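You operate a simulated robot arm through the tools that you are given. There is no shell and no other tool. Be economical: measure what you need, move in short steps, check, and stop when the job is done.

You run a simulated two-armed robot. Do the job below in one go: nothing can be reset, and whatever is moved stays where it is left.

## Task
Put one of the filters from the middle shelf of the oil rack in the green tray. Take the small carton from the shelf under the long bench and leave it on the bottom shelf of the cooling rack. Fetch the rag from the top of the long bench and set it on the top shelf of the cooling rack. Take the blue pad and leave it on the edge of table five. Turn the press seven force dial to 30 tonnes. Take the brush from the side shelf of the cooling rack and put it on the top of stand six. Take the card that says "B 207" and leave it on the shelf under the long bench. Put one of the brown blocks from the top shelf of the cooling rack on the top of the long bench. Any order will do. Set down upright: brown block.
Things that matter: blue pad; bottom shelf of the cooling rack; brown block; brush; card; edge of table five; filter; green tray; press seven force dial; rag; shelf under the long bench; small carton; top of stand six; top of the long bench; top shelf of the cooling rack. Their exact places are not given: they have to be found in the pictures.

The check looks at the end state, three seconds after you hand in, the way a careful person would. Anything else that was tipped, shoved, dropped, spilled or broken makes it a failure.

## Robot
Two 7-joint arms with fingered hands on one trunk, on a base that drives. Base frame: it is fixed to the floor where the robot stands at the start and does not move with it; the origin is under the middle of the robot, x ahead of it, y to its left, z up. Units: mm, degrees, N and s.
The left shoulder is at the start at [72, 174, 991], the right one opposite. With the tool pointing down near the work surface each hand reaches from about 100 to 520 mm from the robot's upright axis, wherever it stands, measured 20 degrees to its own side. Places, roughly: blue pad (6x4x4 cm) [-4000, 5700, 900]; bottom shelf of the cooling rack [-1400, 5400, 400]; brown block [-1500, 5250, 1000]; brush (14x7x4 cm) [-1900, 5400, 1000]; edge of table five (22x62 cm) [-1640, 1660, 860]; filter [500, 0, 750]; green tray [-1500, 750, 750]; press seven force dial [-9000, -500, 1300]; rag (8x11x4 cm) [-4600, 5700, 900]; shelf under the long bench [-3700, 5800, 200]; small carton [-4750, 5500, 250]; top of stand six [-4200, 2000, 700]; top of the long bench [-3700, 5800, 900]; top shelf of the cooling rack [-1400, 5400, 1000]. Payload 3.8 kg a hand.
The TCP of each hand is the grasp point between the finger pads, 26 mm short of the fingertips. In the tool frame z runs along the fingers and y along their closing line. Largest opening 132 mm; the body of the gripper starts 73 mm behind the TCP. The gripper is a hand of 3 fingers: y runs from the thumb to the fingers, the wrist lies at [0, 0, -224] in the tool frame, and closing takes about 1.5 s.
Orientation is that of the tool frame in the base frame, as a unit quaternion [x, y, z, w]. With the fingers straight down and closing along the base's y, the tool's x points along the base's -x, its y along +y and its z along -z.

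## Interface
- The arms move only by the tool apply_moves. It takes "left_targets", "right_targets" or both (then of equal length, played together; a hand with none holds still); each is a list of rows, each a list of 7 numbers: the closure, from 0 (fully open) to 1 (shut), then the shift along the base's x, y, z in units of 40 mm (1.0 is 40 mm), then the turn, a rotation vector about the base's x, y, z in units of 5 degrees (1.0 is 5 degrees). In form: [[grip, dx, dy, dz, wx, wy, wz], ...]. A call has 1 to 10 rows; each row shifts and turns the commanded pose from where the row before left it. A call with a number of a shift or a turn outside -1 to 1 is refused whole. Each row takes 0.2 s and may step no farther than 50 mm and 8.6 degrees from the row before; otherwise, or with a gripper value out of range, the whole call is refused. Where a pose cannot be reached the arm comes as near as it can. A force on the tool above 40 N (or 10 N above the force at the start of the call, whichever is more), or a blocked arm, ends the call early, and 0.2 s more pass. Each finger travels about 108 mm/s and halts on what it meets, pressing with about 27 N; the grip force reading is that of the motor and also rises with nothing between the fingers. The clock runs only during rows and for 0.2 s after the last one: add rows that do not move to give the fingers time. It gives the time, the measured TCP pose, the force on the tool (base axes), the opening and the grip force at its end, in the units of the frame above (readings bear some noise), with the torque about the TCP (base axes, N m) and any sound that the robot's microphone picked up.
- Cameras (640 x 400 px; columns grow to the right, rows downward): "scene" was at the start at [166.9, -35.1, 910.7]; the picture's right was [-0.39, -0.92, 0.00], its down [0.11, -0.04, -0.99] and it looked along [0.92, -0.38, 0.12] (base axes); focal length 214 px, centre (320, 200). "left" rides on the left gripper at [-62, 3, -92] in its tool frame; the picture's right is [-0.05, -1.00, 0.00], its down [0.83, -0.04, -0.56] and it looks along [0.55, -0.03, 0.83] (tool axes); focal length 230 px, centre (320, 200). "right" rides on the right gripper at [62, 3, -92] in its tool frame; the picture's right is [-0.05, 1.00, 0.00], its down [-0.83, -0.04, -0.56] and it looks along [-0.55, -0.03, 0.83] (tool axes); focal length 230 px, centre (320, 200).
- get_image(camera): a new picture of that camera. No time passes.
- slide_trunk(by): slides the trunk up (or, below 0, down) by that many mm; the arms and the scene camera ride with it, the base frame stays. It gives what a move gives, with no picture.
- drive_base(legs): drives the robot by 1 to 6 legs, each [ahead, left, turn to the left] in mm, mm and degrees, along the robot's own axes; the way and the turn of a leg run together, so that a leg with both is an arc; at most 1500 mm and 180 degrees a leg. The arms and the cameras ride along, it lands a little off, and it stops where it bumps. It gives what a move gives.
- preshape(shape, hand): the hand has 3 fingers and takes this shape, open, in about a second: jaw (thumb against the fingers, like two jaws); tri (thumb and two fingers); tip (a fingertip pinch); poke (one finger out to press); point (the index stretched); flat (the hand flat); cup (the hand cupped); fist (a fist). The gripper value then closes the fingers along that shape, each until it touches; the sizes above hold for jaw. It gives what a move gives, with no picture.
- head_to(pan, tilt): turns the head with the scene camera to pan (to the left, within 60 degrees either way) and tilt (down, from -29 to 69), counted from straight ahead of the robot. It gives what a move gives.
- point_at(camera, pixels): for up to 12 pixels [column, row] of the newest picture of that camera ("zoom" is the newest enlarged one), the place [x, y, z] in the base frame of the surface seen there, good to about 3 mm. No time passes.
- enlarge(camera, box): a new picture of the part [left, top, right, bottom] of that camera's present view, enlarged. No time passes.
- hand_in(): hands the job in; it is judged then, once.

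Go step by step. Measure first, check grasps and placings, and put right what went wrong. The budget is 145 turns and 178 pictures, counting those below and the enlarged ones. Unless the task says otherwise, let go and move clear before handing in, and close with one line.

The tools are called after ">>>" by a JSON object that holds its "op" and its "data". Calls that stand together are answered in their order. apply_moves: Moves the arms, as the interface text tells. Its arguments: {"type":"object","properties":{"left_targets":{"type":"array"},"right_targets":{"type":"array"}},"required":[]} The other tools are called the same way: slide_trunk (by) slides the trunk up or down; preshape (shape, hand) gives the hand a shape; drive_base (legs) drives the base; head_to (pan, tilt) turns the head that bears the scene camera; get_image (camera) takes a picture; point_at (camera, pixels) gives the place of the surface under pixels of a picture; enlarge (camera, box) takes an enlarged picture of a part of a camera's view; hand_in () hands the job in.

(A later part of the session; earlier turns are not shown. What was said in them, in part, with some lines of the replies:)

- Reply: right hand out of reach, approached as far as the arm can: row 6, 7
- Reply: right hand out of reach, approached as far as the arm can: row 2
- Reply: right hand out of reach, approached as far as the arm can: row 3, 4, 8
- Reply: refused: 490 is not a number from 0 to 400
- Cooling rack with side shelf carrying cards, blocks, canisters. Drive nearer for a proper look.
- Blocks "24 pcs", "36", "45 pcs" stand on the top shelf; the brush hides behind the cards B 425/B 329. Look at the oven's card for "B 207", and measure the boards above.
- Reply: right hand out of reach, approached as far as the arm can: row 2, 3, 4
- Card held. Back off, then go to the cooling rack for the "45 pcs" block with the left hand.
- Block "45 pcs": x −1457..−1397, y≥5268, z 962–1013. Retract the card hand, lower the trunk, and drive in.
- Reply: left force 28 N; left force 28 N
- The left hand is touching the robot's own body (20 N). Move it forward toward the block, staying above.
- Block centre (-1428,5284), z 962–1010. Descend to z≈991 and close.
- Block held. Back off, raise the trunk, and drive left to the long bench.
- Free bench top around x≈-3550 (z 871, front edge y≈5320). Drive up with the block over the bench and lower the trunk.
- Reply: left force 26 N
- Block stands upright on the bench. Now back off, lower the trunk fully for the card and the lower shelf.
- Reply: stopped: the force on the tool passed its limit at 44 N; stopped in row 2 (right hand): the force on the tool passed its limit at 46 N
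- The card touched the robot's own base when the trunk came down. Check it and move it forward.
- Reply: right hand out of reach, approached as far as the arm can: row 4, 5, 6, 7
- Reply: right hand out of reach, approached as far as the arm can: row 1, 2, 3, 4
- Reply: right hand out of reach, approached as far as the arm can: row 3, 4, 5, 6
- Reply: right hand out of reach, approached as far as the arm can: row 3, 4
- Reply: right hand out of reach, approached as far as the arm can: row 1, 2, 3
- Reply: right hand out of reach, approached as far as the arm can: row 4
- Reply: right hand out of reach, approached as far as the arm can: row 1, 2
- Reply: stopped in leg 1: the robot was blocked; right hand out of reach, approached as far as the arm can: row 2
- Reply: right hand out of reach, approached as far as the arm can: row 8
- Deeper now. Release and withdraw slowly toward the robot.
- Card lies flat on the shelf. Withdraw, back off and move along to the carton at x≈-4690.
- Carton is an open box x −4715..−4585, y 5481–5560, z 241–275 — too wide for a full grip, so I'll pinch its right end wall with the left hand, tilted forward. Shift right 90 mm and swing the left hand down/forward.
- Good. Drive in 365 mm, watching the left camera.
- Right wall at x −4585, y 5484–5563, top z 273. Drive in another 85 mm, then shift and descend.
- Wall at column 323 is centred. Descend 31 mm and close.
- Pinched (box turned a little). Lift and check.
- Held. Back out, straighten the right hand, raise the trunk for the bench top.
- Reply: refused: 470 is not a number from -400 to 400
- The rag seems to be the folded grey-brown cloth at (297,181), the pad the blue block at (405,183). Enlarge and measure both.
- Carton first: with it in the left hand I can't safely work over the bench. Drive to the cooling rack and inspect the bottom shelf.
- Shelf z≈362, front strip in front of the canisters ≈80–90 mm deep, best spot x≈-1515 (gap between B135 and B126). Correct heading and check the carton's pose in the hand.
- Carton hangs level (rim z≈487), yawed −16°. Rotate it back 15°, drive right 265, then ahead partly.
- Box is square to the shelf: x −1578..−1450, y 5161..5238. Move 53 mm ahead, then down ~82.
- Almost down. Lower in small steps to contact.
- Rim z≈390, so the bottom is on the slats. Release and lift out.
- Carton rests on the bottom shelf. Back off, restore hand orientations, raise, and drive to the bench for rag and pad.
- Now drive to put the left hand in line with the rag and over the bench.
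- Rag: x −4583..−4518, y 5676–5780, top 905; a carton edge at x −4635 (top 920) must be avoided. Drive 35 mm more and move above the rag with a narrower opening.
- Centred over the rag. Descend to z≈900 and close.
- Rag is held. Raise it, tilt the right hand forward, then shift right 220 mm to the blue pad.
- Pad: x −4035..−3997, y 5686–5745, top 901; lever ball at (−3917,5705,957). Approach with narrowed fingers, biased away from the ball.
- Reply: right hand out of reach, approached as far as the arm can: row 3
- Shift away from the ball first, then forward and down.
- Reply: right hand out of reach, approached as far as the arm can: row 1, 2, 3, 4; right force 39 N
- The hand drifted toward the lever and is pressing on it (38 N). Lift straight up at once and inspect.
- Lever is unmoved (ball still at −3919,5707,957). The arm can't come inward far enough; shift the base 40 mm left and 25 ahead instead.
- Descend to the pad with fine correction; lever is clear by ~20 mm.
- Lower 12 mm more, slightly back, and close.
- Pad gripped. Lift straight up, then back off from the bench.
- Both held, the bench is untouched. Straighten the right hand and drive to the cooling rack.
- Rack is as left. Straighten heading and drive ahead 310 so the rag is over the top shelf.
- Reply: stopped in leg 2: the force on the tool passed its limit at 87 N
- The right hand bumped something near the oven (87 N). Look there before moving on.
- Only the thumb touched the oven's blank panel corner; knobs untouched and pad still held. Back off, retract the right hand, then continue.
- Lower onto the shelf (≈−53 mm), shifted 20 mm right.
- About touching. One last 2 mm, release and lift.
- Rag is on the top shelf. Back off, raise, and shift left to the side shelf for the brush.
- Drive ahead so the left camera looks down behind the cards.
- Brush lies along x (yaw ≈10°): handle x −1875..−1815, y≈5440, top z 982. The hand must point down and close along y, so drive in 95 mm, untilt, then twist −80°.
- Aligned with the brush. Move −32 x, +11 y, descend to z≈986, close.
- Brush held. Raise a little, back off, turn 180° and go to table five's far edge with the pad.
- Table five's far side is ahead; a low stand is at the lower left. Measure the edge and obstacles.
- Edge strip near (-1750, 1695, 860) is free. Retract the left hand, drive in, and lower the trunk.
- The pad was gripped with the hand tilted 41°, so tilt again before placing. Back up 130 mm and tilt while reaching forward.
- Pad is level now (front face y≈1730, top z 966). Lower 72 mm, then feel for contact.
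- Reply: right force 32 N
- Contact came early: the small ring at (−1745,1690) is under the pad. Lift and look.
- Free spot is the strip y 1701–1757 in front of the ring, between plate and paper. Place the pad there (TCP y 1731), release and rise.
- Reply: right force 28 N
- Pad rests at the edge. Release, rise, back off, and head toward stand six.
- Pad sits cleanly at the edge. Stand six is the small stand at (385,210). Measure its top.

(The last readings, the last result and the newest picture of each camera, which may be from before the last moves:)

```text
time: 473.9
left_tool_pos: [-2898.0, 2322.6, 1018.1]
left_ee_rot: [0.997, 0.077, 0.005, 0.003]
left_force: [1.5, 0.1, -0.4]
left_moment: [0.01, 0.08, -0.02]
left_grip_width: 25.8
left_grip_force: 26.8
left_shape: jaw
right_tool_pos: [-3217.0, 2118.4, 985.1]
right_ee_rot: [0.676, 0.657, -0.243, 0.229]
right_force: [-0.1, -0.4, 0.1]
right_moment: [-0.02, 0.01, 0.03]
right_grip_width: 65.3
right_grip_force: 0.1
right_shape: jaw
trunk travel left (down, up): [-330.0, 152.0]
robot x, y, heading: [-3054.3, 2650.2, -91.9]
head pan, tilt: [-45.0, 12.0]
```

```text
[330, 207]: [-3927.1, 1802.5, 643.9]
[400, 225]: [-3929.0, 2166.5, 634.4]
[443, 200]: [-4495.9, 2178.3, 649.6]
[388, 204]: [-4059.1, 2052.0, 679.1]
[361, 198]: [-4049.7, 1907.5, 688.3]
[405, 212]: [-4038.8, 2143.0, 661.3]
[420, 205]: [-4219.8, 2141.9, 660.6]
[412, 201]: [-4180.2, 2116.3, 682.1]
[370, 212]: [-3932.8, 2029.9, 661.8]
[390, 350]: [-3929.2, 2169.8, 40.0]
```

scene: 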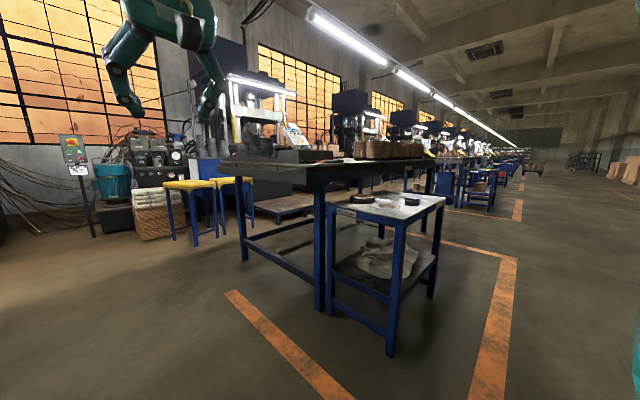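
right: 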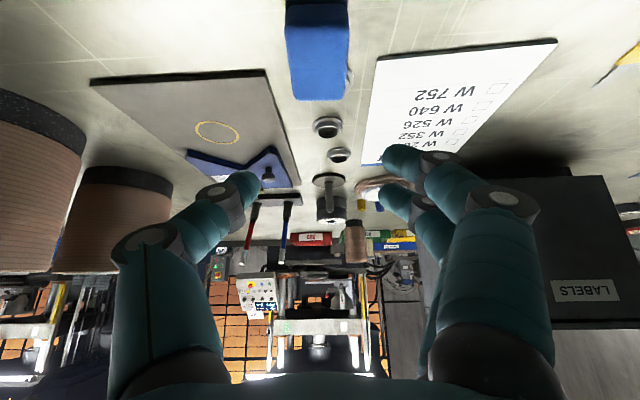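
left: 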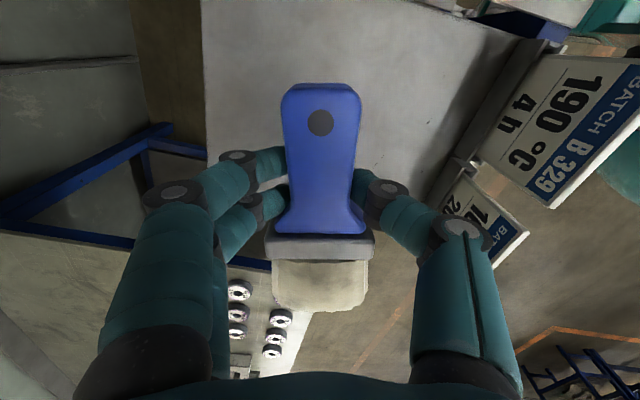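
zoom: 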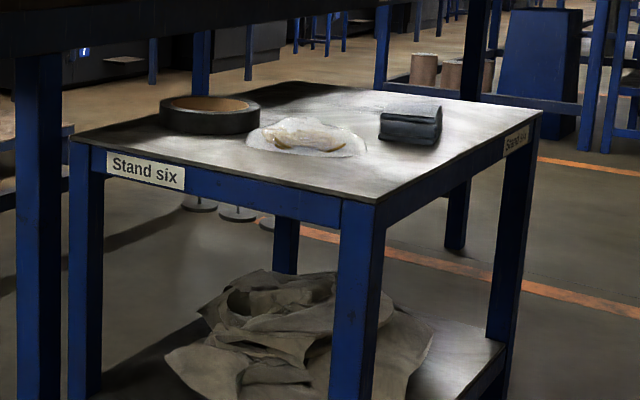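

Free area on stand six around (−4340, 2060), top z≈661. Retract the right hand, drive there facing −y, lower trunk, and look down with the left camera.

>>> {"op": "apply_moves", "data": {"right_targets": [[0.5, 0, 0.6, 0.2, 1, 0, 0], [0.5, 0, 0.6, 0.2, 1, 0, 0], [0.5, 0, 0.6, 0.2, 1, 0, 0], [0.5, 0, 0.6, 0.2, 1, 0, 0], [0.5, 0, 0.6, 0.2, 1, 0, 0], [0.5, 0, 0.6, 0.2, 1, 0, 0], [0.5, 0, 0.6, 0.2, 1, 0, 0], [0.5, 0, 0.6, 0.2, 1, 0, 0]]}}

>>> {"op": "drive_base", "data": {"legs": [[0, 0, 1.8], [0, -1450, 0], [200, 0, 0]]}}

>>> {"op": "slide_trunk", "data": {"by": -200}}

>>> {"op": "get_image", "data": {"camera": "left"}}

>>> {"op": "point_at", "data": {"camera": "left", "pixels": [[320, 60], [200, 40], [440, 60], [320, 30], [560, 60], [100, 60], [420, 300]]}}

>>> {"op": "head_to", "data": {"pan": 15, "tilt": 30}}

>>> {"op": "get_image", "data": {"camera": "scene"}}

```text
time: 475.7
left_tool_pos: [-2899.5, 2322.6, 1019.6]
left_ee_rot: [0.997, 0.076, 0.005, 0.002]
left_force: [-0.9, -0.6, -1.9]
left_moment: [-0.01, 0.02, -0.05]
left_grip_width: 25.6
left_grip_force: 26.3
left_shape: jaw
right_tool_pos: [-3217.3, 2312.0, 1050.8]
right_ee_rot: [0.713, 0.701, -0.003, -0.017]
right_force: [0.3, -0.1, 0.4]
right_moment: [0.01, -0.01, 0.01]
right_grip_width: 65.3
right_grip_force: 0.1
right_shape: jaw
trunk travel left (down, up): [-330.0, 152.0]
robot x, y, heading: [-3051.2, 2647.1, -91.8]
head pan, tilt: [-45.0, 12.0]
```

```text
time: 490.0
left_tool_pos: [-4324.9, 2148.4, 1018.6]
left_ee_rot: [0.994, 0.111, 0.005, 0.001]
left_force: [-0.1, 0.8, -0.6]
left_moment: [-0.03, -0.01, 0.0]
left_grip_width: 25.8
left_grip_force: 26.9
left_shape: jaw
right_tool_pos: [-4642.6, 2116.8, 1048.0]
right_ee_rot: [0.69, 0.723, -0.004, -0.017]
right_force: [0.5, 0.4, -1.2]
right_moment: [-0.03, 0.0, -0.01]
right_grip_width: 65.4
right_grip_force: 0.1
right_shape: jaw
trunk travel left (down, up): [-330.0, 152.0]
robot x, y, heading: [-4501.2, 2464.0, -87.9]
head pan, tilt: [-45.0, 12.0]
stopped in leg 3: the robot was blocked; the commanded pose is now the measured one
```

```text
time: 492.2
left_tool_pos: [-4324.3, 2148.3, 818.7]
left_ee_rot: [0.994, 0.111, 0.005, 0.002]
left_force: [0.3, 0.2, -0.7]
left_moment: [-0.03, 0.05, 0.0]
left_grip_width: 25.8
left_grip_force: 27.1
left_shape: jaw
right_tool_pos: [-4642.8, 2116.8, 849.2]
right_ee_rot: [0.69, 0.723, -0.005, -0.017]
right_force: [0.2, 1.0, 0.0]
right_moment: [-0.02, 0.0, 0.02]
right_grip_width: 65.2
right_grip_force: 0.1
right_shape: jaw
trunk travel left (down, up): [-130.0, 352.0]
robot x, y, heading: [-4503.2, 2462.6, -87.7]
head pan, tilt: [-45.0, 12.0]
```

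```text
30 pictures are left
```

left: 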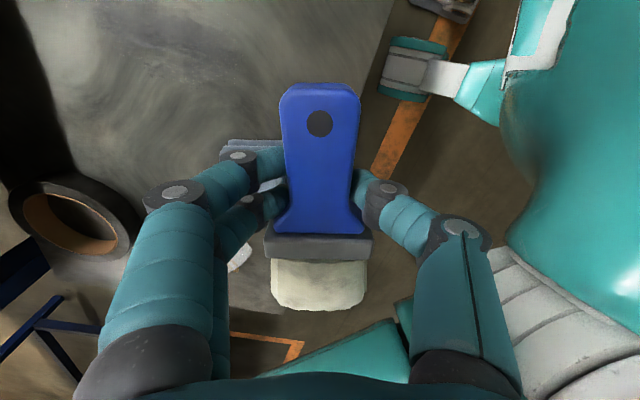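

```text
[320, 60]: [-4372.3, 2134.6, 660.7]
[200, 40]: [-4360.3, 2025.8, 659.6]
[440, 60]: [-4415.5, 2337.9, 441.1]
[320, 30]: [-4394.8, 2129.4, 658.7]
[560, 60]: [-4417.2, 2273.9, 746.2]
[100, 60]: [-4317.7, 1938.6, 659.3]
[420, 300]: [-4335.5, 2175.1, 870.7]
```

```text
time: 493.5
left_tool_pos: [-4323.9, 2148.1, 818.3]
left_ee_rot: [0.994, 0.11, 0.006, 0.001]
left_force: [0.4, 0.1, -1.2]
left_moment: [-0.03, 0.07, 0.01]
left_grip_width: 25.7
left_grip_force: 27.1
left_shape: jaw
right_tool_pos: [-4643.2, 2114.1, 848.2]
right_ee_rot: [0.69, 0.723, -0.003, -0.017]
right_force: [-0.9, 0.6, 0.8]
right_moment: [0.05, 0.02, -0.04]
right_grip_width: 65.3
right_grip_force: 0.1
right_shape: jaw
trunk travel left (down, up): [-130.0, 352.0]
robot x, y, heading: [-4504.6, 2463.4, -87.8]
head pan, tilt: [15.0, 30.0]
```

```text
29 pictures are left
```

scene: 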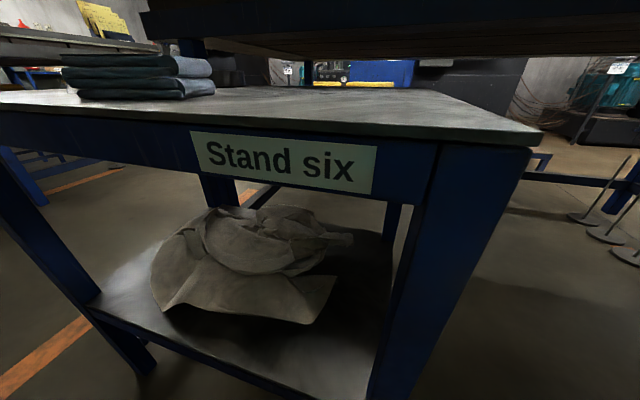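

Target TCP (−4350, 2075): clear of the dark cloth. Move, lower to contact, release and rise.

>>> {"op": "apply_moves", "data": {"left_targets": [[1, -0.35, -0.9, 0, 0, 0, 0], [1, -0.3, -0.9, 0, 0, 0, 0], [1, 0, 0, -1, 0, 0, 0], [1, 0, 0, -1, 0, 0, 0], [1, 0, 0, -0.8, 0, 0, 0], [1, 0, 0, -0.25, 0, 0, 0], [1, 0, 0, -0.07, 0, 0, 0], [1, 0, 0, 0, 0, 0, 0]]}}

>>> {"op": "get_image", "data": {"camera": "left"}}

>>> {"op": "get_image", "data": {"camera": "scene"}}

```text
time: 495.3
left_tool_pos: [-4352.4, 2075.4, 698.0]
left_ee_rot: [0.994, 0.111, 0.002, 0.007]
left_force: [0.9, 4.7, 25.7]
left_moment: [0.12, -0.18, 0.02]
left_grip_width: 28.8
left_grip_force: 26.6
left_shape: jaw
right_tool_pos: [-4642.7, 2116.1, 849.7]
right_ee_rot: [0.689, 0.724, -0.003, -0.016]
right_force: [-0.3, 0.7, -0.5]
right_moment: [0.02, 0.01, 0.03]
right_grip_width: 65.3
right_grip_force: 0.0
right_shape: jaw
trunk travel left (down, up): [-130.0, 352.0]
robot x, y, heading: [-4499.4, 2459.9, -87.8]
head pan, tilt: [15.0, 30.0]
stopped in row 8 (left hand): the force on the tool passed its limit at 41 N (the readings are from after the stop); the commanded pose is now the measured one
```

```text
28 pictures are left
```

left: 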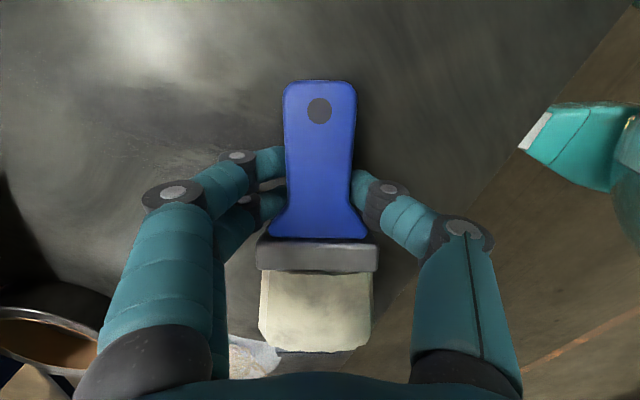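

```text
27 pictures are left
```

scene: 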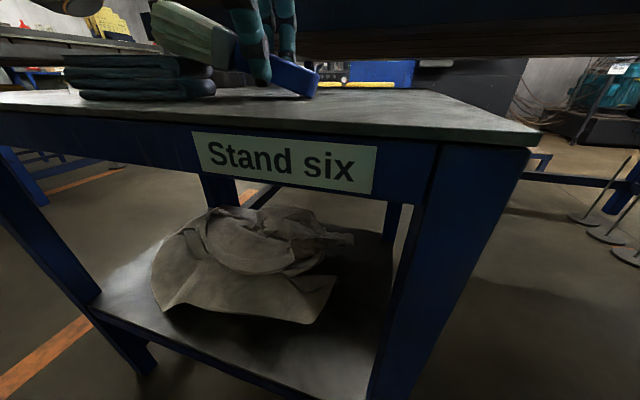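

The brush has pitched head-up in the grip (handle end touches first). Raise slightly, rotate the hand ~25° about y to level it, and look.

>>> {"op": "apply_moves", "data": {"left_targets": [[1, 0, 0, 0.6, 0, 0, 0], [1, 0, 0, 0.3, 0, 1, 0], [1, 0, 0, 0, 0, 1, 0], [1, 0, 0, 0, 0, 1, 0], [1, 0, 0, 0, 0, 1, 0], [1, 0, 0, 0, 0, 0, 0]]}}

>>> {"op": "get_image", "data": {"camera": "left"}}

>>> {"op": "point_at", "data": {"camera": "left", "pixels": [[320, 90], [320, 130], [320, 190], [320, 220], [318, 255], [315, 290], [315, 330]]}}

>>> {"op": "get_image", "data": {"camera": "scene"}}

```text
time: 496.7
left_tool_pos: [-4351.7, 2073.8, 730.9]
left_ee_rot: [0.979, 0.11, -0.17, -0.015]
left_force: [1.3, 1.0, -0.4]
left_moment: [-0.03, -0.11, 0.01]
left_grip_width: 27.4
left_grip_force: 27.3
left_shape: jaw
right_tool_pos: [-4643.5, 2115.0, 848.5]
right_ee_rot: [0.69, 0.724, -0.004, -0.017]
right_force: [0.5, 0.3, -0.1]
right_moment: [-0.03, -0.03, 0.0]
right_grip_width: 65.5
right_grip_force: 0.1
right_shape: jaw
trunk travel left (down, up): [-130.0, 352.0]
robot x, y, heading: [-4504.0, 2462.3, -87.7]
head pan, tilt: [15.0, 30.0]
```

```text
26 pictures are left
```

left: 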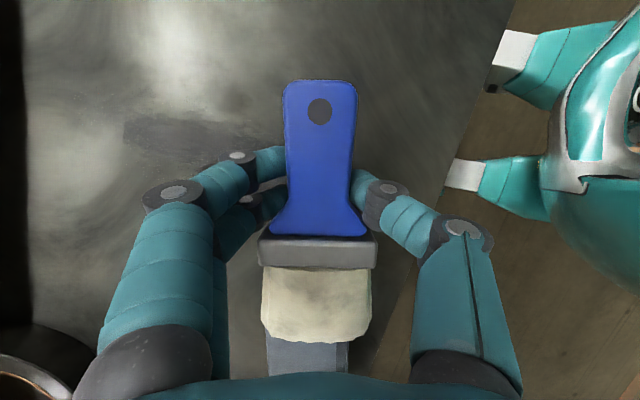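

```text
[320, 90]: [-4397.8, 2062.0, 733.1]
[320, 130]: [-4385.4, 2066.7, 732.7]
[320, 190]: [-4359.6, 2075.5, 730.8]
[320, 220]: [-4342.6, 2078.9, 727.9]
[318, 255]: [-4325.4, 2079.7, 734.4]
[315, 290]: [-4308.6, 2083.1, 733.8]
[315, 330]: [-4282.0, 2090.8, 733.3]
```

```text
25 pictures are left
```

scene: 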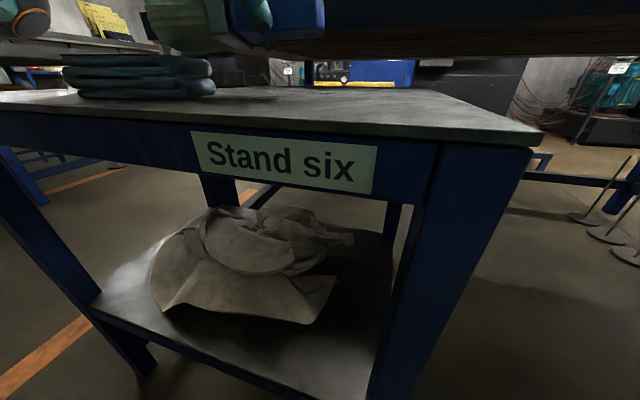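

Now level (top z≈733 all along). Shift 25 mm away from the cloth, lower 36 mm, release, rise and check.

>>> {"op": "apply_moves", "data": {"left_targets": [[1, -0.6, 0, -0.4, 0, 0, 0], [1, 0, 0, -0.35, 0, 0, 0], [1, 0, 0, -0.1, 0, 0, 0], [1, 0, 0, 0, 0, 0, 0], [0.85, 0, 0, 0, 0, 0, 0], [0.7, 0, 0, 0, 0, 0, 0], [0.55, 0, 0, 0, 0, 0, 0], [0.5, 0, 0, 0.5, 0, 0, 0], [0.5, 0, 0, 0.9, 0, 0, 0], [0.5, 0, 0, 0.9, 0, 0, 0]]}}

>>> {"op": "get_image", "data": {"camera": "left"}}

>>> {"op": "drive_base", "data": {"legs": [[-450, 0, -2]]}}

>>> {"op": "slide_trunk", "data": {"by": 300}}

>>> {"op": "head_to", "data": {"pan": -50, "tilt": 5}}

>>> {"op": "get_image", "data": {"camera": "scene"}}

```text
time: 498.9
left_tool_pos: [-4374.6, 2072.1, 788.9]
left_ee_rot: [0.979, 0.111, -0.169, -0.016]
left_force: [-0.1, -0.3, -0.7]
left_moment: [0.01, -0.03, 0.0]
left_grip_width: 65.3
left_grip_force: 0.0
left_shape: jaw
right_tool_pos: [-4642.6, 2115.7, 847.8]
right_ee_rot: [0.689, 0.725, -0.004, -0.017]
right_force: [0.3, -1.4, -0.5]
right_moment: [-0.01, -0.01, 0.02]
right_grip_width: 65.5
right_grip_force: 0.0
right_shape: jaw
trunk travel left (down, up): [-130.0, 352.0]
robot x, y, heading: [-4502.2, 2466.0, -87.7]
head pan, tilt: [15.0, 30.0]
```

```text
24 pictures are left
```

left: 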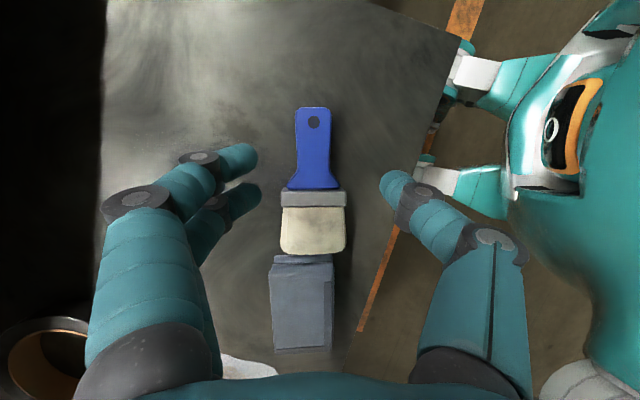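

```text
time: 501.6
left_tool_pos: [-4401.0, 2521.7, 789.4]
left_ee_rot: [0.981, 0.09, -0.17, -0.019]
left_force: [0.7, -0.8, 0.1]
left_moment: [-0.02, 0.0, 0.01]
left_grip_width: 65.6
left_grip_force: 0.0
left_shape: jaw
right_tool_pos: [-4667.2, 2577.1, 849.8]
right_ee_rot: [0.705, 0.709, -0.004, -0.017]
right_force: [0.0, -1.1, 0.0]
right_moment: [0.0, 0.0, -0.02]
right_grip_width: 65.1
right_grip_force: 0.0
right_shape: jaw
trunk travel left (down, up): [-130.0, 352.0]
robot x, y, heading: [-4507.8, 2917.1, -90.1]
head pan, tilt: [15.0, 30.0]
```

```text
time: 504.6
left_tool_pos: [-4399.8, 2521.3, 1088.1]
left_ee_rot: [0.981, 0.089, -0.169, -0.021]
left_force: [0.9, 0.1, 0.3]
left_moment: [-0.01, -0.02, 0.0]
left_grip_width: 65.3
left_grip_force: 0.0
left_shape: jaw
right_tool_pos: [-4666.7, 2575.8, 1149.0]
right_ee_rot: [0.705, 0.709, -0.002, -0.019]
right_force: [0.7, 0.2, -0.4]
right_moment: [0.02, 0.01, -0.04]
right_grip_width: 65.6
right_grip_force: 0.1
right_shape: jaw
trunk travel left (down, up): [-430.0, 52.0]
robot x, y, heading: [-4511.6, 2919.6, -90.1]
head pan, tilt: [15.0, 30.0]
```

```text
time: 506.0
left_tool_pos: [-4400.3, 2520.8, 1088.2]
left_ee_rot: [0.981, 0.09, -0.168, -0.019]
left_force: [-0.8, -0.9, -0.5]
left_moment: [0.02, -0.01, -0.01]
left_grip_width: 65.3
left_grip_force: 0.1
left_shape: jaw
right_tool_pos: [-4665.0, 2577.2, 1149.0]
right_ee_rot: [0.705, 0.709, -0.004, -0.017]
right_force: [0.0, 0.5, 0.5]
right_moment: [0.0, 0.0, 0.02]
right_grip_width: 65.3
right_grip_force: 0.2
right_shape: jaw
trunk travel left (down, up): [-430.0, 52.0]
robot x, y, heading: [-4516.6, 2916.3, -90.1]
head pan, tilt: [-50.0, 5.0]
```

```text
23 pictures are left
```

scene: 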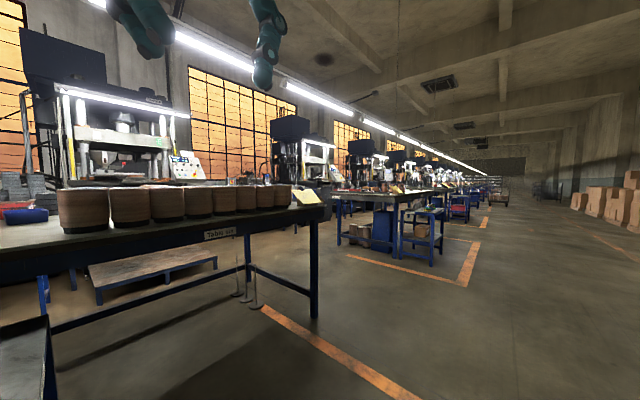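

Brush lies on stand six. Now drive along the aisle toward press seven (x≈−9000) and look.

>>> {"op": "drive_base", "data": {"legs": [[0, -1450, 0], [0, -1450, 0], [0, -1450, 0], [0, -500, 0]]}}

>>> {"op": "head_to", "data": {"pan": 0, "tilt": 5}}

>>> {"op": "get_image", "data": {"camera": "scene"}}

>>> {"op": "point_at", "data": {"camera": "scene", "pixels": [[60, 260], [180, 300], [300, 300], [420, 300], [540, 280], [320, 220], [200, 180], [320, 160], [420, 180], [100, 200], [520, 200], [320, 250]]}}

>>> {"op": "enlarge", "data": {"camera": "scene", "box": [0, 80, 640, 260]}}

```text
time: 548.2
left_tool_pos: [-9232.5, 2522.1, 1088.4]
left_ee_rot: [0.98, 0.102, -0.167, -0.017]
left_force: [-0.9, 1.1, 0.2]
left_moment: [0.0, 0.02, -0.03]
left_grip_width: 65.4
left_grip_force: 0.0
left_shape: jaw
right_tool_pos: [-9499.2, 2570.4, 1148.5]
right_ee_rot: [0.696, 0.718, -0.004, -0.018]
right_force: [0.0, -0.6, -1.1]
right_moment: [-0.03, -0.03, 0.0]
right_grip_width: 65.3
right_grip_force: 0.0
right_shape: jaw
trunk travel left (down, up): [-430.0, 52.0]
robot x, y, heading: [-9355.0, 2911.6, -88.6]
head pan, tilt: [-50.0, 5.0]
```

```text
time: 549.4
left_tool_pos: [-9231.8, 2522.5, 1088.8]
left_ee_rot: [0.98, 0.102, -0.169, -0.017]
left_force: [-0.2, -0.2, -0.5]
left_moment: [-0.01, 0.0, 0.0]
left_grip_width: 65.4
left_grip_force: 0.1
left_shape: jaw
right_tool_pos: [-9498.7, 2571.0, 1148.5]
right_ee_rot: [0.696, 0.718, -0.003, -0.017]
right_force: [0.1, 0.8, 0.0]
right_moment: [0.01, 0.01, -0.03]
right_grip_width: 65.3
right_grip_force: 0.1
right_shape: jaw
trunk travel left (down, up): [-430.0, 52.0]
robot x, y, heading: [-9353.0, 2916.4, -88.7]
head pan, tilt: [0.0, 5.0]
```

```text
22 pictures are left
```

scene: 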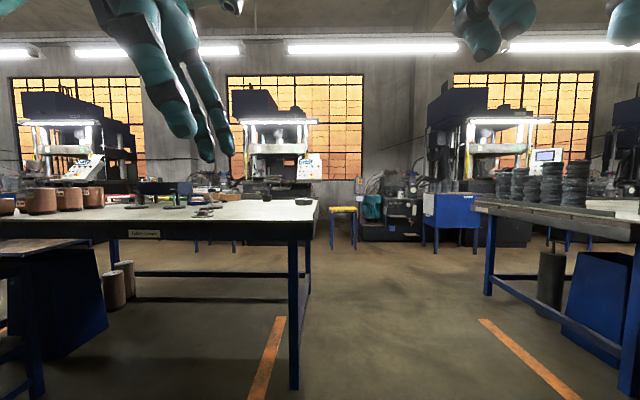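

```text
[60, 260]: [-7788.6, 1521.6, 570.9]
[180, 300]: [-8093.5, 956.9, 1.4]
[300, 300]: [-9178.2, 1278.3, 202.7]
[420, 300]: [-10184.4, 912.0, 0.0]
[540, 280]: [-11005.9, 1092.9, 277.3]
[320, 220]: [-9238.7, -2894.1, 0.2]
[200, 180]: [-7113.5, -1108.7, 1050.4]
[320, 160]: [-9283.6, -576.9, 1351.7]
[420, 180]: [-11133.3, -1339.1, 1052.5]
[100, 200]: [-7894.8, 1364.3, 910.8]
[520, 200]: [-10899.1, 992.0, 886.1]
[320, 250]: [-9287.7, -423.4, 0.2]
```

```text
1.00 times, centred on (320, 170) of scene (not enlarged: the box is as wide or as high as the picture)
```

zoom: 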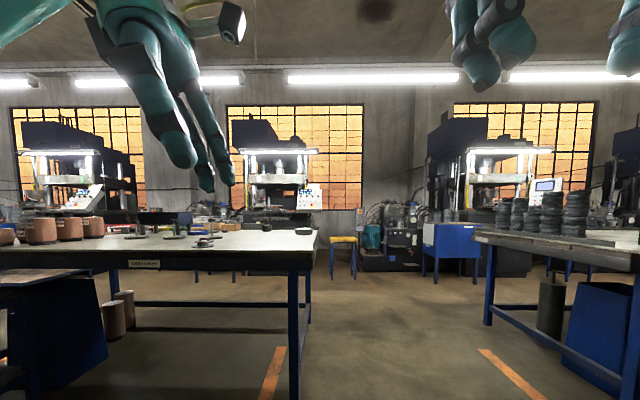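

Press with a panel near (−9280,−577,1350) matches. Drive through the gap right of table seven and up to the press.

>>> {"op": "drive_base", "data": {"legs": [[0, -350, -1.4], [1400, 0, 0], [1250, 0, 0], [0, 330, 0]]}}

>>> {"op": "head_to", "data": {"pan": 5, "tilt": -8}}

>>> {"op": "get_image", "data": {"camera": "scene"}}

>>> {"op": "point_at", "data": {"camera": "scene", "pixels": [[320, 200], [280, 200], [360, 200], [320, 170], [320, 230], [250, 200], [400, 200], [320, 280], [250, 250], [400, 250], [200, 200], [440, 200]]}}

>>> {"op": "enlarge", "data": {"camera": "scene", "box": [220, 120, 420, 245]}}

```text
time: 568.7
left_tool_pos: [-9320.3, -155.9, 1087.8]
left_ee_rot: [0.983, 0.069, -0.168, -0.023]
left_force: [0.3, -0.3, -0.3]
left_moment: [0.02, 0.02, 0.04]
left_grip_width: 65.5
left_grip_force: 0.1
left_shape: jaw
right_tool_pos: [-9584.9, -90.3, 1148.7]
right_ee_rot: [0.719, 0.695, -0.003, -0.018]
right_force: [-0.6, -0.2, -0.2]
right_moment: [0.01, -0.01, 0.02]
right_grip_width: 65.4
right_grip_force: 0.0
right_shape: jaw
trunk travel left (down, up): [-430.0, 52.0]
robot x, y, heading: [-9416.0, 246.6, -92.6]
head pan, tilt: [0.0, 5.0]
```

```text
time: 569.4
left_tool_pos: [-9321.3, -154.9, 1088.3]
left_ee_rot: [0.983, 0.07, -0.168, -0.023]
left_force: [1.1, -0.4, 0.8]
left_moment: [0.0, -0.02, -0.01]
left_grip_width: 65.6
left_grip_force: 0.0
left_shape: jaw
right_tool_pos: [-9584.2, -89.0, 1148.8]
right_ee_rot: [0.72, 0.694, -0.002, -0.016]
right_force: [0.4, -0.6, -1.2]
right_moment: [0.0, 0.02, -0.03]
right_grip_width: 65.2
right_grip_force: 0.0
right_shape: jaw
trunk travel left (down, up): [-430.0, 52.0]
robot x, y, heading: [-9415.6, 242.2, -92.5]
head pan, tilt: [5.0, -8.0]
```

```text
20 pictures are left
```

scene: 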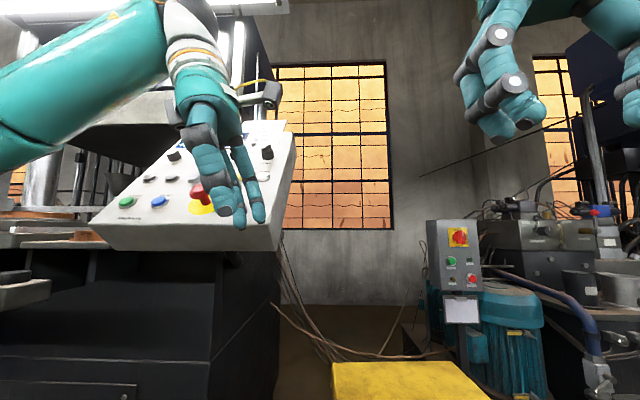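

```text
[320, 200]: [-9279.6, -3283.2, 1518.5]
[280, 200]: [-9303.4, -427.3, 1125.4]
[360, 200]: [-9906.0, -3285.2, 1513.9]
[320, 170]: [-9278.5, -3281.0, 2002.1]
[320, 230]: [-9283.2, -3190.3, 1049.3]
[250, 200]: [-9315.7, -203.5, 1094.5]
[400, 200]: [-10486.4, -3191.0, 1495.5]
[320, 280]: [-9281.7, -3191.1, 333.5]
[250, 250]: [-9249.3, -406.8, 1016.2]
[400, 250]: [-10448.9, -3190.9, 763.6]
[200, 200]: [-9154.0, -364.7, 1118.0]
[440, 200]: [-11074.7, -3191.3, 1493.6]
```

```text
3.20 times, centred on (320, 182) of scene
```

zoom: 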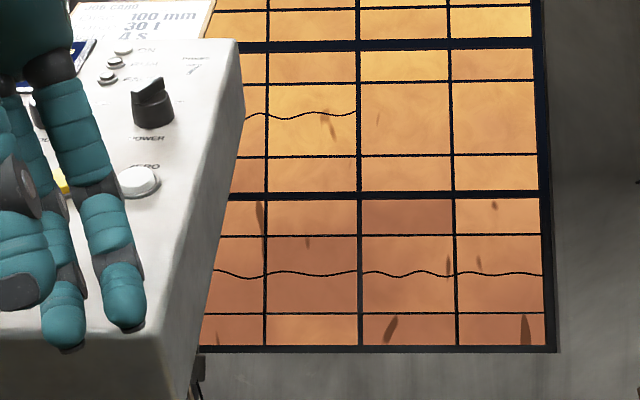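

The tilted console is left of me and hidden by the left hand. Pull the left hand back and down, shift left, and look again.

>>> {"op": "apply_moves", "data": {"left_targets": [[0.5, 0.25, 0.4, -0.6, 0, -0.4, 0], [0.5, 0.25, 0.4, -0.6, 0, -0.4, 0], [0.5, 0.25, 0.4, -0.6, 0, -0.4, 0], [0.5, 0.25, 0.4, -0.6, 0, -0.4, 0], [0.5, 0.25, 0.4, -0.6, 0, -0.4, 0], [0.5, 0.25, 0.4, -0.6, 0, -0.4, 0], [0.5, 0.25, 0.4, -0.6, 0, -0.4, 0], [0.5, 0.25, 0.4, -0.6, 0, -0.4, 0], [0.5, 0.25, 0.4, -0.6, 0, -0.4, 0], [0.5, 0.25, 0.4, -0.6, 0, -0.4, 0]]}}

>>> {"op": "drive_base", "data": {"legs": [[0, 190, 2.5]]}}

>>> {"op": "slide_trunk", "data": {"by": 50}}

>>> {"op": "head_to", "data": {"pan": 10, "tilt": 8}}

>>> {"op": "get_image", "data": {"camera": "scene"}}

>>> {"op": "enlarge", "data": {"camera": "scene", "box": [160, 100, 400, 250]}}

>>> {"op": "point_at", "data": {"camera": "zoom", "pixels": [[100, 100], [200, 100], [300, 100], [400, 100], [100, 200], [200, 200], [300, 200], [400, 200], [100, 300], [200, 300], [300, 300], [400, 300]]}}

```text
time: 571.6
left_tool_pos: [-9261.4, -58.7, 925.5]
left_ee_rot: [0.997, 0.071, -0.018, -0.013]
left_force: [-0.4, 0.4, 0.1]
left_moment: [-0.03, -0.04, 0.02]
left_grip_width: 66.0
left_grip_force: 0.0
left_shape: jaw
left hand out of reach, approached as far as the arm can: row 6, 7, 8, 9, 10
right_tool_pos: [-9585.3, -90.1, 1148.2]
right_ee_rot: [0.72, 0.694, -0.004, -0.017]
right_force: [-0.8, -0.5, -0.2]
right_moment: [0.0, -0.01, 0.01]
right_grip_width: 65.4
right_grip_force: 0.0
right_shape: jaw
trunk travel left (down, up): [-430.0, 52.0]
robot x, y, heading: [-9416.4, 243.6, -92.7]
head pan, tilt: [5.0, -8.0]
```

```text
time: 573.9
left_tool_pos: [-9059.6, -55.7, 926.3]
left_ee_rot: [0.995, 0.095, -0.018, -0.013]
left_force: [0.4, -0.4, -0.7]
left_moment: [0.02, -0.01, 0.02]
left_grip_width: 65.4
left_grip_force: 0.0
left_shape: jaw
right_tool_pos: [-9381.8, -101.8, 1149.8]
right_ee_rot: [0.703, 0.711, -0.004, -0.017]
right_force: [-0.1, -0.1, 0.4]
right_moment: [-0.01, 0.0, 0.03]
right_grip_width: 65.5
right_grip_force: 0.0
right_shape: jaw
trunk travel left (down, up): [-430.0, 52.0]
robot x, y, heading: [-9227.4, 240.8, -89.9]
head pan, tilt: [5.0, -8.0]
```

```text
time: 574.8
left_tool_pos: [-9059.1, -54.9, 975.1]
left_ee_rot: [0.995, 0.094, -0.018, -0.013]
left_force: [-0.7, 0.3, 0.3]
left_moment: [0.02, -0.01, 0.0]
left_grip_width: 65.6
left_grip_force: 0.1
left_shape: jaw
right_tool_pos: [-9383.6, -84.1, 1224.7]
right_ee_rot: [0.706, 0.708, -0.032, 0.014]
right_force: [0.3, -0.6, -0.3]
right_moment: [0.04, 0.02, 0.0]
right_grip_width: 65.5
right_grip_force: 0.1
right_shape: jaw
trunk travel left (down, up): [-480.0, 2.0]
robot x, y, heading: [-9227.8, 241.1, -89.7]
head pan, tilt: [5.0, -8.0]
```

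```text
time: 575.6
left_tool_pos: [-9059.2, -55.6, 974.8]
left_ee_rot: [0.995, 0.095, -0.017, -0.012]
left_force: [-0.8, 0.1, 0.5]
left_moment: [-0.01, -0.01, 0.04]
left_grip_width: 65.3
left_grip_force: 0.0
left_shape: jaw
right_tool_pos: [-9381.1, -82.9, 1224.5]
right_ee_rot: [0.705, 0.708, -0.032, 0.013]
right_force: [0.0, -0.9, -0.3]
right_moment: [0.01, 0.02, -0.02]
right_grip_width: 65.6
right_grip_force: 0.1
right_shape: jaw
trunk travel left (down, up): [-480.0, 2.0]
robot x, y, heading: [-9231.1, 238.6, -89.8]
head pan, tilt: [10.0, 8.0]
```

```text
18 pictures are left
```

scene: 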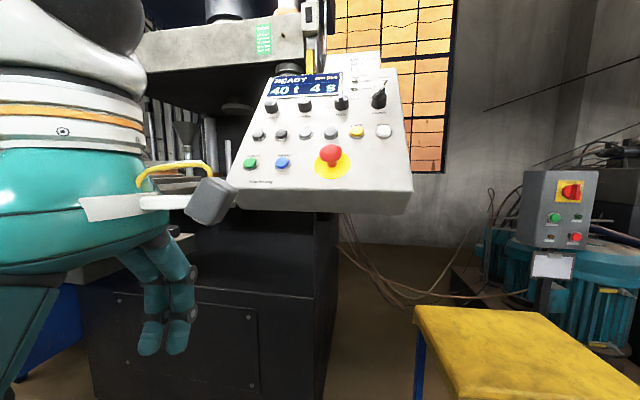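

```text
2.67 times, centred on (280, 175) of scene
```

zoom: 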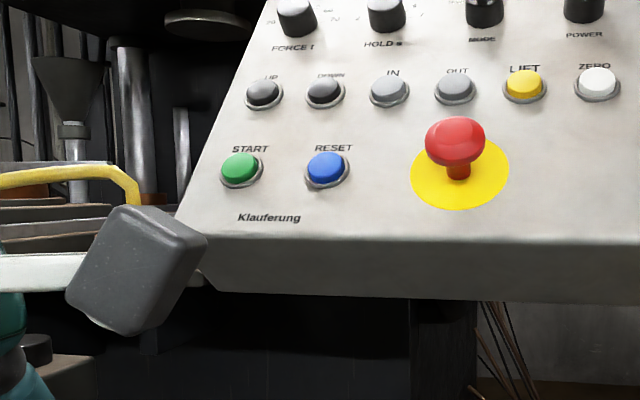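

```text
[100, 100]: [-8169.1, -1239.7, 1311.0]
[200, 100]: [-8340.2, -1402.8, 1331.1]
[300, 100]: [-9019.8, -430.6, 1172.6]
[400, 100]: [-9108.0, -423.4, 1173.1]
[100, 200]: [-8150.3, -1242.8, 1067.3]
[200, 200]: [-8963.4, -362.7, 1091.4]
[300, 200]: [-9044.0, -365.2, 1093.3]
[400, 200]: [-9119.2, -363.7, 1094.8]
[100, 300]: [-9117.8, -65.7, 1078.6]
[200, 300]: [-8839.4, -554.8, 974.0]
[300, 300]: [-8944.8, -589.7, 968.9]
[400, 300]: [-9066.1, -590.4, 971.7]
```

FORCE dial at scene (270,105); display reads 40 t. Measure and zoom on it, then bring the left hand up in front, tilted along the panel normal (52°).

>>> {"op": "enlarge", "data": {"camera": "scene", "box": [242, 70, 322, 120]}}

>>> {"op": "point_at", "data": {"camera": "scene", "pixels": [[270, 105], [270, 101], [270, 110], [263, 105], [278, 105], [270, 113], [285, 112], [287, 85], [305, 105], [270, 97]]}}

>>> {"op": "drive_base", "data": {"legs": [[85, 0, 0]]}}

>>> {"op": "apply_moves", "data": {"left_targets": [[0.45, 0.12, -0.4, 0.9, -1, 0, 0], [0.45, 0.12, -0.4, 0.9, -1, 0, 0], [0.45, 0.12, -0.4, 0.9, -1, 0, 0], [0.45, 0.12, -0.4, 0.9, -1, 0, 0], [0.45, 0.12, -0.4, 0.9, -1, 0, 0], [0.45, 0.12, -0.7, 0.5, -1, 0, 0], [0.45, 0.12, -0.7, 0.4, -1, 0, 0], [0.45, 0.12, -0.7, 0.4, -1, 0, 0], [0.45, 0.12, -0.7, 0.3, -1, 0, 0], [0.45, 0.12, -0.7, 0.3, -1, 0, 0]]}}

>>> {"op": "get_image", "data": {"camera": "left"}}

>>> {"op": "point_at", "data": {"camera": "left", "pixels": [[320, 200], [320, 150], [280, 150], [360, 150], [320, 100], [280, 100], [360, 100], [320, 250]]}}

>>> {"op": "get_image", "data": {"camera": "scene"}}

```text
8.00 times, centred on (282, 95) of scene
```

zoom: 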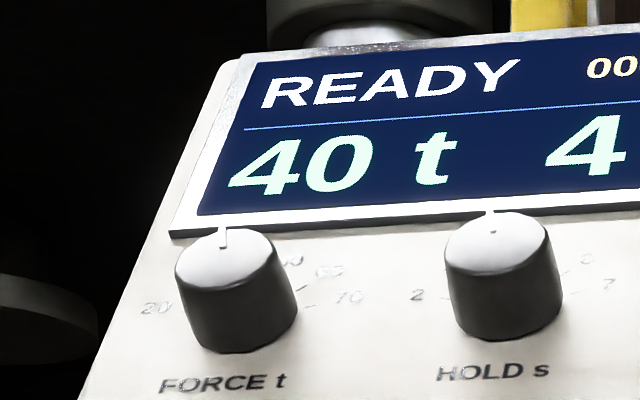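

```text
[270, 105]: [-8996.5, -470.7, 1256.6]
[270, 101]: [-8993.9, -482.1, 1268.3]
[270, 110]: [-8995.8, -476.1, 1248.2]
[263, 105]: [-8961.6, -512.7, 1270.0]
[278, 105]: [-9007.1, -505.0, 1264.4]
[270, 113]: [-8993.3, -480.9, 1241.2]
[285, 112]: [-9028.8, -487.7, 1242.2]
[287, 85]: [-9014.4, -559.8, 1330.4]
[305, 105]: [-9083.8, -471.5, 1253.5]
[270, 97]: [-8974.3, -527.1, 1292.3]
```

```text
time: 576.7
left_tool_pos: [-9059.6, -138.8, 975.8]
left_ee_rot: [0.995, 0.095, -0.018, -0.013]
left_force: [-0.2, 0.8, 0.0]
left_moment: [-0.02, -0.02, -0.03]
left_grip_width: 65.6
left_grip_force: 0.0
left_shape: jaw
right_tool_pos: [-9380.7, -166.6, 1224.1]
right_ee_rot: [0.705, 0.709, -0.032, 0.014]
right_force: [-0.3, -0.2, -0.6]
right_moment: [-0.02, 0.03, 0.01]
right_grip_width: 65.6
right_grip_force: 0.1
right_shape: jaw
trunk travel left (down, up): [-480.0, 2.0]
robot x, y, heading: [-9227.9, 158.7, -89.7]
head pan, tilt: [10.0, 8.0]
```

```text
time: 578.9
left_tool_pos: [-9010.3, -361.0, 1233.1]
left_ee_rot: [0.907, 0.078, -0.056, 0.41]
left_force: [0.4, 0.4, 0.1]
left_moment: [0.0, 0.01, 0.02]
left_grip_width: 72.1
left_grip_force: 0.1
left_shape: jaw
right_tool_pos: [-9382.4, -167.4, 1225.5]
right_ee_rot: [0.705, 0.709, -0.032, 0.014]
right_force: [0.4, -1.3, -0.6]
right_moment: [0.0, -0.01, 0.0]
right_grip_width: 65.7
right_grip_force: 0.1
right_shape: jaw
trunk travel left (down, up): [-480.0, 2.0]
robot x, y, heading: [-9229.5, 153.5, -89.8]
head pan, tilt: [10.0, 8.0]
```

```text
15 pictures are left
```

left: 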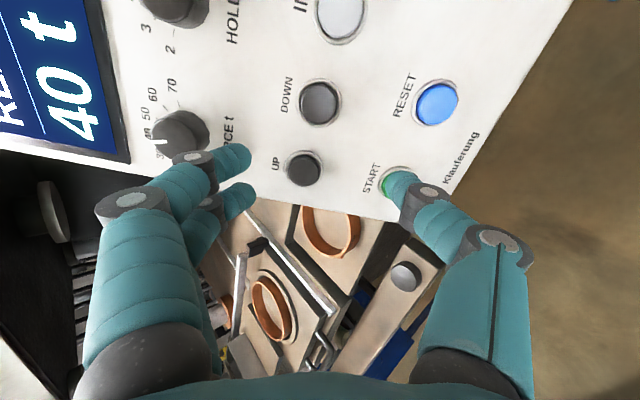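

```text
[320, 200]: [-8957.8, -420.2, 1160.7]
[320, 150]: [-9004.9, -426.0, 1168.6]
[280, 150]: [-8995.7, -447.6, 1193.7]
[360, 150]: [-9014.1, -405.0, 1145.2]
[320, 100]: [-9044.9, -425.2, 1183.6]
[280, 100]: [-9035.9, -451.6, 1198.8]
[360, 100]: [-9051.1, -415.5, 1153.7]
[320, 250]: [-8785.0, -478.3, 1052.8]
```

```text
14 pictures are left
```

scene: 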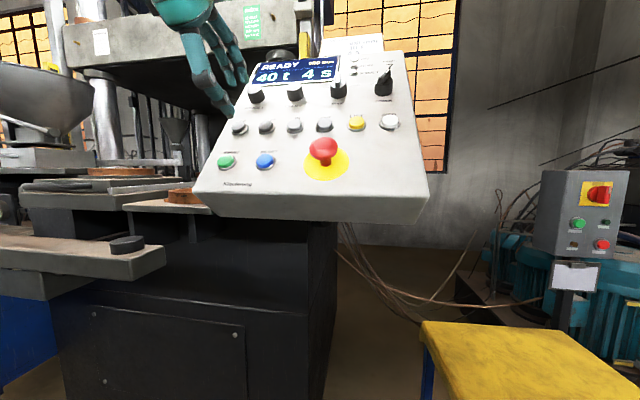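

Pointer at 40 is straight up; marks step ≈27° per 10 t, so 30 is ≈27° counter-clockwise. Knob face centre ≈(−8995,−479,1265), normal (0,.77,.63). Raise, drive 85 mm closer, and go to the pre-grasp.

>>> {"op": "apply_moves", "data": {"left_targets": [[0.6, 0.2, 0.3, 0.9, 0, 0, 0], [0.6, 0.17, 0.3, 0.9, -0.4, 0, 0], [0.6, 0, 0, 0, 0, 0, 0]]}}

>>> {"op": "drive_base", "data": {"legs": [[85, 0, 0]]}}

>>> {"op": "get_image", "data": {"camera": "left"}}

>>> {"op": "point_at", "data": {"camera": "left", "pixels": [[320, 150], [320, 170], [320, 190], [320, 210], [300, 170], [340, 170], [280, 170], [300, 150], [300, 190], [320, 130], [280, 190], [280, 150]]}}

```text
time: 579.7
left_tool_pos: [-8993.1, -336.4, 1303.6]
left_ee_rot: [0.9, 0.077, -0.057, 0.424]
left_force: [-0.3, -0.2, -0.2]
left_moment: [0.02, -0.03, -0.03]
left_grip_width: 53.2
left_grip_force: 0.0
left_shape: jaw
right_tool_pos: [-9383.0, -167.4, 1225.9]
right_ee_rot: [0.705, 0.708, -0.032, 0.014]
right_force: [0.4, 0.3, -0.7]
right_moment: [-0.01, 0.03, 0.02]
right_grip_width: 65.4
right_grip_force: 0.1
right_shape: jaw
trunk travel left (down, up): [-480.0, 2.0]
robot x, y, heading: [-9229.8, 158.7, -89.6]
head pan, tilt: [10.0, 8.0]
```

```text
time: 580.8
left_tool_pos: [-8994.7, -418.8, 1304.5]
left_ee_rot: [0.899, 0.078, -0.058, 0.426]
left_force: [0.0, 0.4, 0.5]
left_moment: [-0.01, -0.04, -0.01]
left_grip_width: 53.5
left_grip_force: 0.0
left_shape: jaw
right_tool_pos: [-9381.8, -251.3, 1225.0]
right_ee_rot: [0.705, 0.709, -0.033, 0.014]
right_force: [1.1, 0.4, -0.1]
right_moment: [0.05, 0.02, -0.01]
right_grip_width: 65.4
right_grip_force: 0.2
right_shape: jaw
trunk travel left (down, up): [-480.0, 2.0]
robot x, y, heading: [-9221.7, 72.7, -89.8]
head pan, tilt: [10.0, 8.0]
```

```text
13 pictures are left
```

left: 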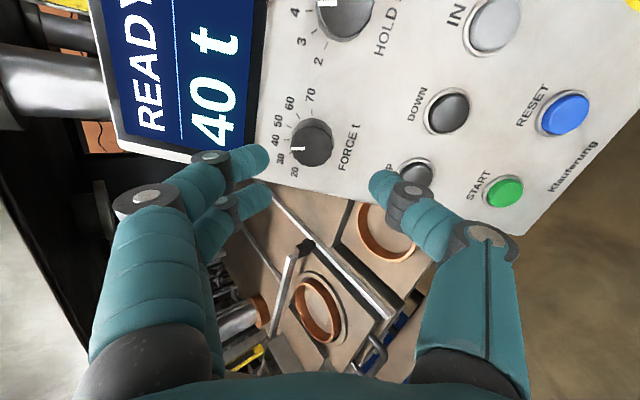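

```text
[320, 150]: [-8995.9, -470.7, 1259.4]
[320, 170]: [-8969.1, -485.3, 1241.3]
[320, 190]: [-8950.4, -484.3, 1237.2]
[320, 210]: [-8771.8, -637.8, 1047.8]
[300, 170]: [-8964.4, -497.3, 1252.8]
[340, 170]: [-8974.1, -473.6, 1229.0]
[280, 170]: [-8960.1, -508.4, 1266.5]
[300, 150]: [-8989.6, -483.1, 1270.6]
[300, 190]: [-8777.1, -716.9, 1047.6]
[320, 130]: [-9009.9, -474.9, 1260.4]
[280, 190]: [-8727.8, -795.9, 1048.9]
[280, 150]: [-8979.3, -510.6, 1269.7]
```

Marks show 30 about 30° counter-clockwise from 40. Approach the knob along its axis, close, rotate +30° about the normal, and read the display.

>>> {"op": "apply_moves", "data": {"left_targets": [[0.6, -0.04, -0.66, -0.44, 0, 0, 0], [0.6, -0.04, -0.65, -0.43, 0, 0, 0], [0.6, 0, 0, 0, 0, 0, 0], [0.75, 0, 0, 0, 0, 0, 0], [0.9, 0, 0, 0, 0, 0, 0], [1, 0, 0, 0, 0, 0, 0], [1, 0, 0, 0, 0, 0, 0]]}}

>>> {"op": "apply_moves", "data": {"left_targets": [[1, 0, 0, 0, 0, 0.775, 0.63], [1, 0, 0, 0, 0, 0.775, 0.63], [1, 0, 0, 0, 0, 0.775, 0.63], [1, 0, 0, 0, 0, 0.775, 0.63], [1, 0, 0, 0, 0, 0.775, 0.63], [1, 0, 0, 0, 0, 0.775, 0.63], [1, 0, 0, 0, 0, 0, 0]]}}

>>> {"op": "get_image", "data": {"camera": "left"}}

>>> {"op": "enlarge", "data": {"camera": "scene", "box": [200, 20, 360, 120]}}

```text
time: 582.4
left_tool_pos: [-8996.2, -471.9, 1268.8]
left_ee_rot: [0.899, 0.077, -0.058, 0.426]
left_force: [-1.6, -0.8, 0.7]
left_moment: [-0.03, 0.03, -0.03]
left_grip_width: 23.3
left_grip_force: 27.0
left_shape: jaw
right_tool_pos: [-9381.8, -249.8, 1224.9]
right_ee_rot: [0.705, 0.709, -0.032, 0.014]
right_force: [-0.5, 0.4, -0.4]
right_moment: [-0.01, 0.02, 0.01]
right_grip_width: 65.8
right_grip_force: 0.1
right_shape: jaw
trunk travel left (down, up): [-480.0, 2.0]
robot x, y, heading: [-9228.5, 69.1, -89.8]
head pan, tilt: [10.0, 8.0]
```

```text
time: 584.0
left_tool_pos: [-8997.5, -471.8, 1270.3]
left_ee_rot: [0.845, 0.307, -0.167, 0.405]
left_force: [0.8, -2.4, 4.8]
left_moment: [-0.08, -0.01, 0.04]
left_grip_width: 22.7
left_grip_force: 26.7
left_shape: jaw
right_tool_pos: [-9382.1, -251.0, 1224.7]
right_ee_rot: [0.704, 0.709, -0.032, 0.015]
right_force: [0.3, 0.4, 0.4]
right_moment: [0.0, 0.0, 0.0]
right_grip_width: 65.6
right_grip_force: 0.0
right_shape: jaw
trunk travel left (down, up): [-480.0, 2.0]
robot x, y, heading: [-9230.6, 73.6, -89.6]
head pan, tilt: [10.0, 8.0]
```

```text
12 pictures are left
```

left: 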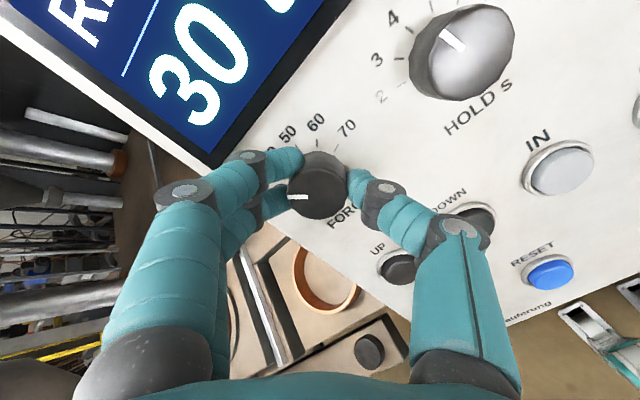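

```text
4.00 times, centred on (280, 70) of scene
```

zoom: 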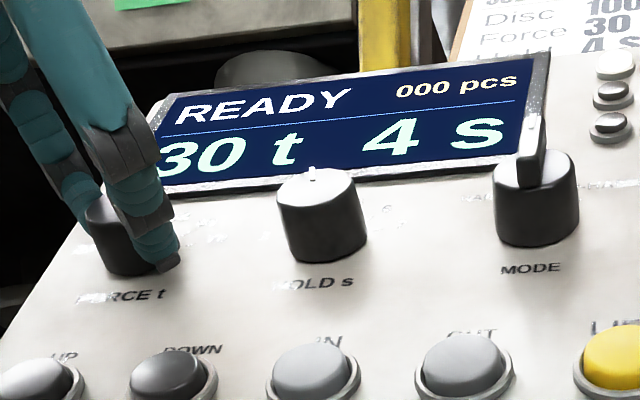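

Display reads 30 t. Release gently, withdraw along the axis, back off and verify.

>>> {"op": "apply_moves", "data": {"left_targets": [[0.85, 0, 0, 0, 0, 0, 0], [0.7, 0, 0, 0, 0, 0, 0], [0.6, 0, 0, 0, 0, 0, 0], [0.6, 0, 0, 0, 0, 0, 0], [0.6, 0, 0.5, 0.4, 0, 0, 0], [0.6, 0, 0.7, 0.57, 0, 0, 0], [0.6, 0, 0.7, 0.57, 0, 0, 0], [0.6, 0, 0, 0, 0, 0, 0]]}}

>>> {"op": "drive_base", "data": {"legs": [[-150, 0, 0]]}}

>>> {"op": "get_image", "data": {"camera": "left"}}

>>> {"op": "enlarge", "data": {"camera": "scene", "box": [200, 50, 360, 150]}}

```text
time: 585.8
left_tool_pos: [-8997.0, -395.9, 1331.4]
left_ee_rot: [0.845, 0.308, -0.168, 0.405]
left_force: [-0.7, -0.4, 0.5]
left_moment: [0.01, 0.02, -0.01]
left_grip_width: 52.2
left_grip_force: 0.0
left_shape: jaw
right_tool_pos: [-9381.2, -251.4, 1223.8]
right_ee_rot: [0.705, 0.709, -0.032, 0.013]
right_force: [-0.1, 0.7, 0.3]
right_moment: [0.0, 0.01, 0.01]
right_grip_width: 65.4
right_grip_force: 0.0
right_shape: jaw
trunk travel left (down, up): [-480.0, 2.0]
robot x, y, heading: [-9227.6, 75.1, -89.6]
head pan, tilt: [10.0, 8.0]
```

```text
time: 587.1
left_tool_pos: [-8997.3, -249.3, 1329.1]
left_ee_rot: [0.846, 0.306, -0.167, 0.404]
left_force: [-1.1, 0.3, -0.3]
left_moment: [0.02, 0.0, 0.03]
left_grip_width: 52.0
left_grip_force: 0.0
left_shape: jaw
right_tool_pos: [-9383.1, -102.6, 1224.7]
right_ee_rot: [0.705, 0.709, -0.031, 0.013]
right_force: [-0.3, 0.4, -0.5]
right_moment: [0.0, 0.01, -0.01]
right_grip_width: 65.3
right_grip_force: 0.0
right_shape: jaw
trunk travel left (down, up): [-480.0, 2.0]
robot x, y, heading: [-9228.1, 224.3, -89.6]
head pan, tilt: [10.0, 8.0]
```

```text
10 pictures are left
```

left: 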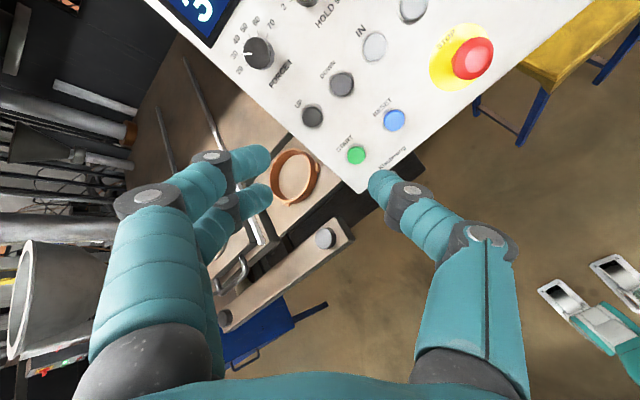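

```text
4.00 times, centred on (280, 100) of scene
```

zoom: 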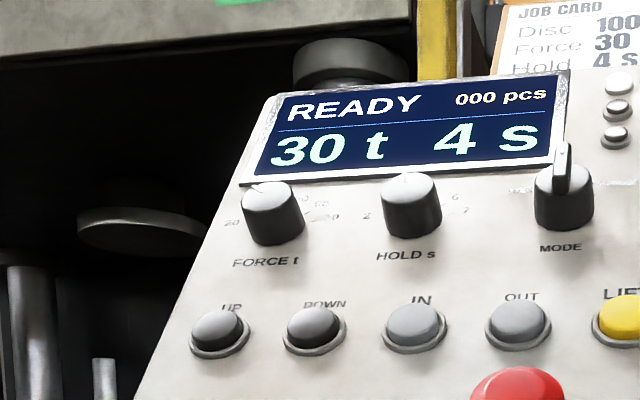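

The display still reads 30 t after release, and both hands are clear of everything. I'm handing in.

>>> {"op": "hand_in", "data": {}}

```text
The job is handed in.
```

All eight tasks are done and the job is handed in; the press seven display read 30 t after I let go of the dial. I checked each placement in a picture right after letting go. Along the way I pressed on three things that were not part of the job: the bench lever, the oven panel, and a small ring on table five. As far as the pictures showed, none of them moved, but I did not re-measure the ring.
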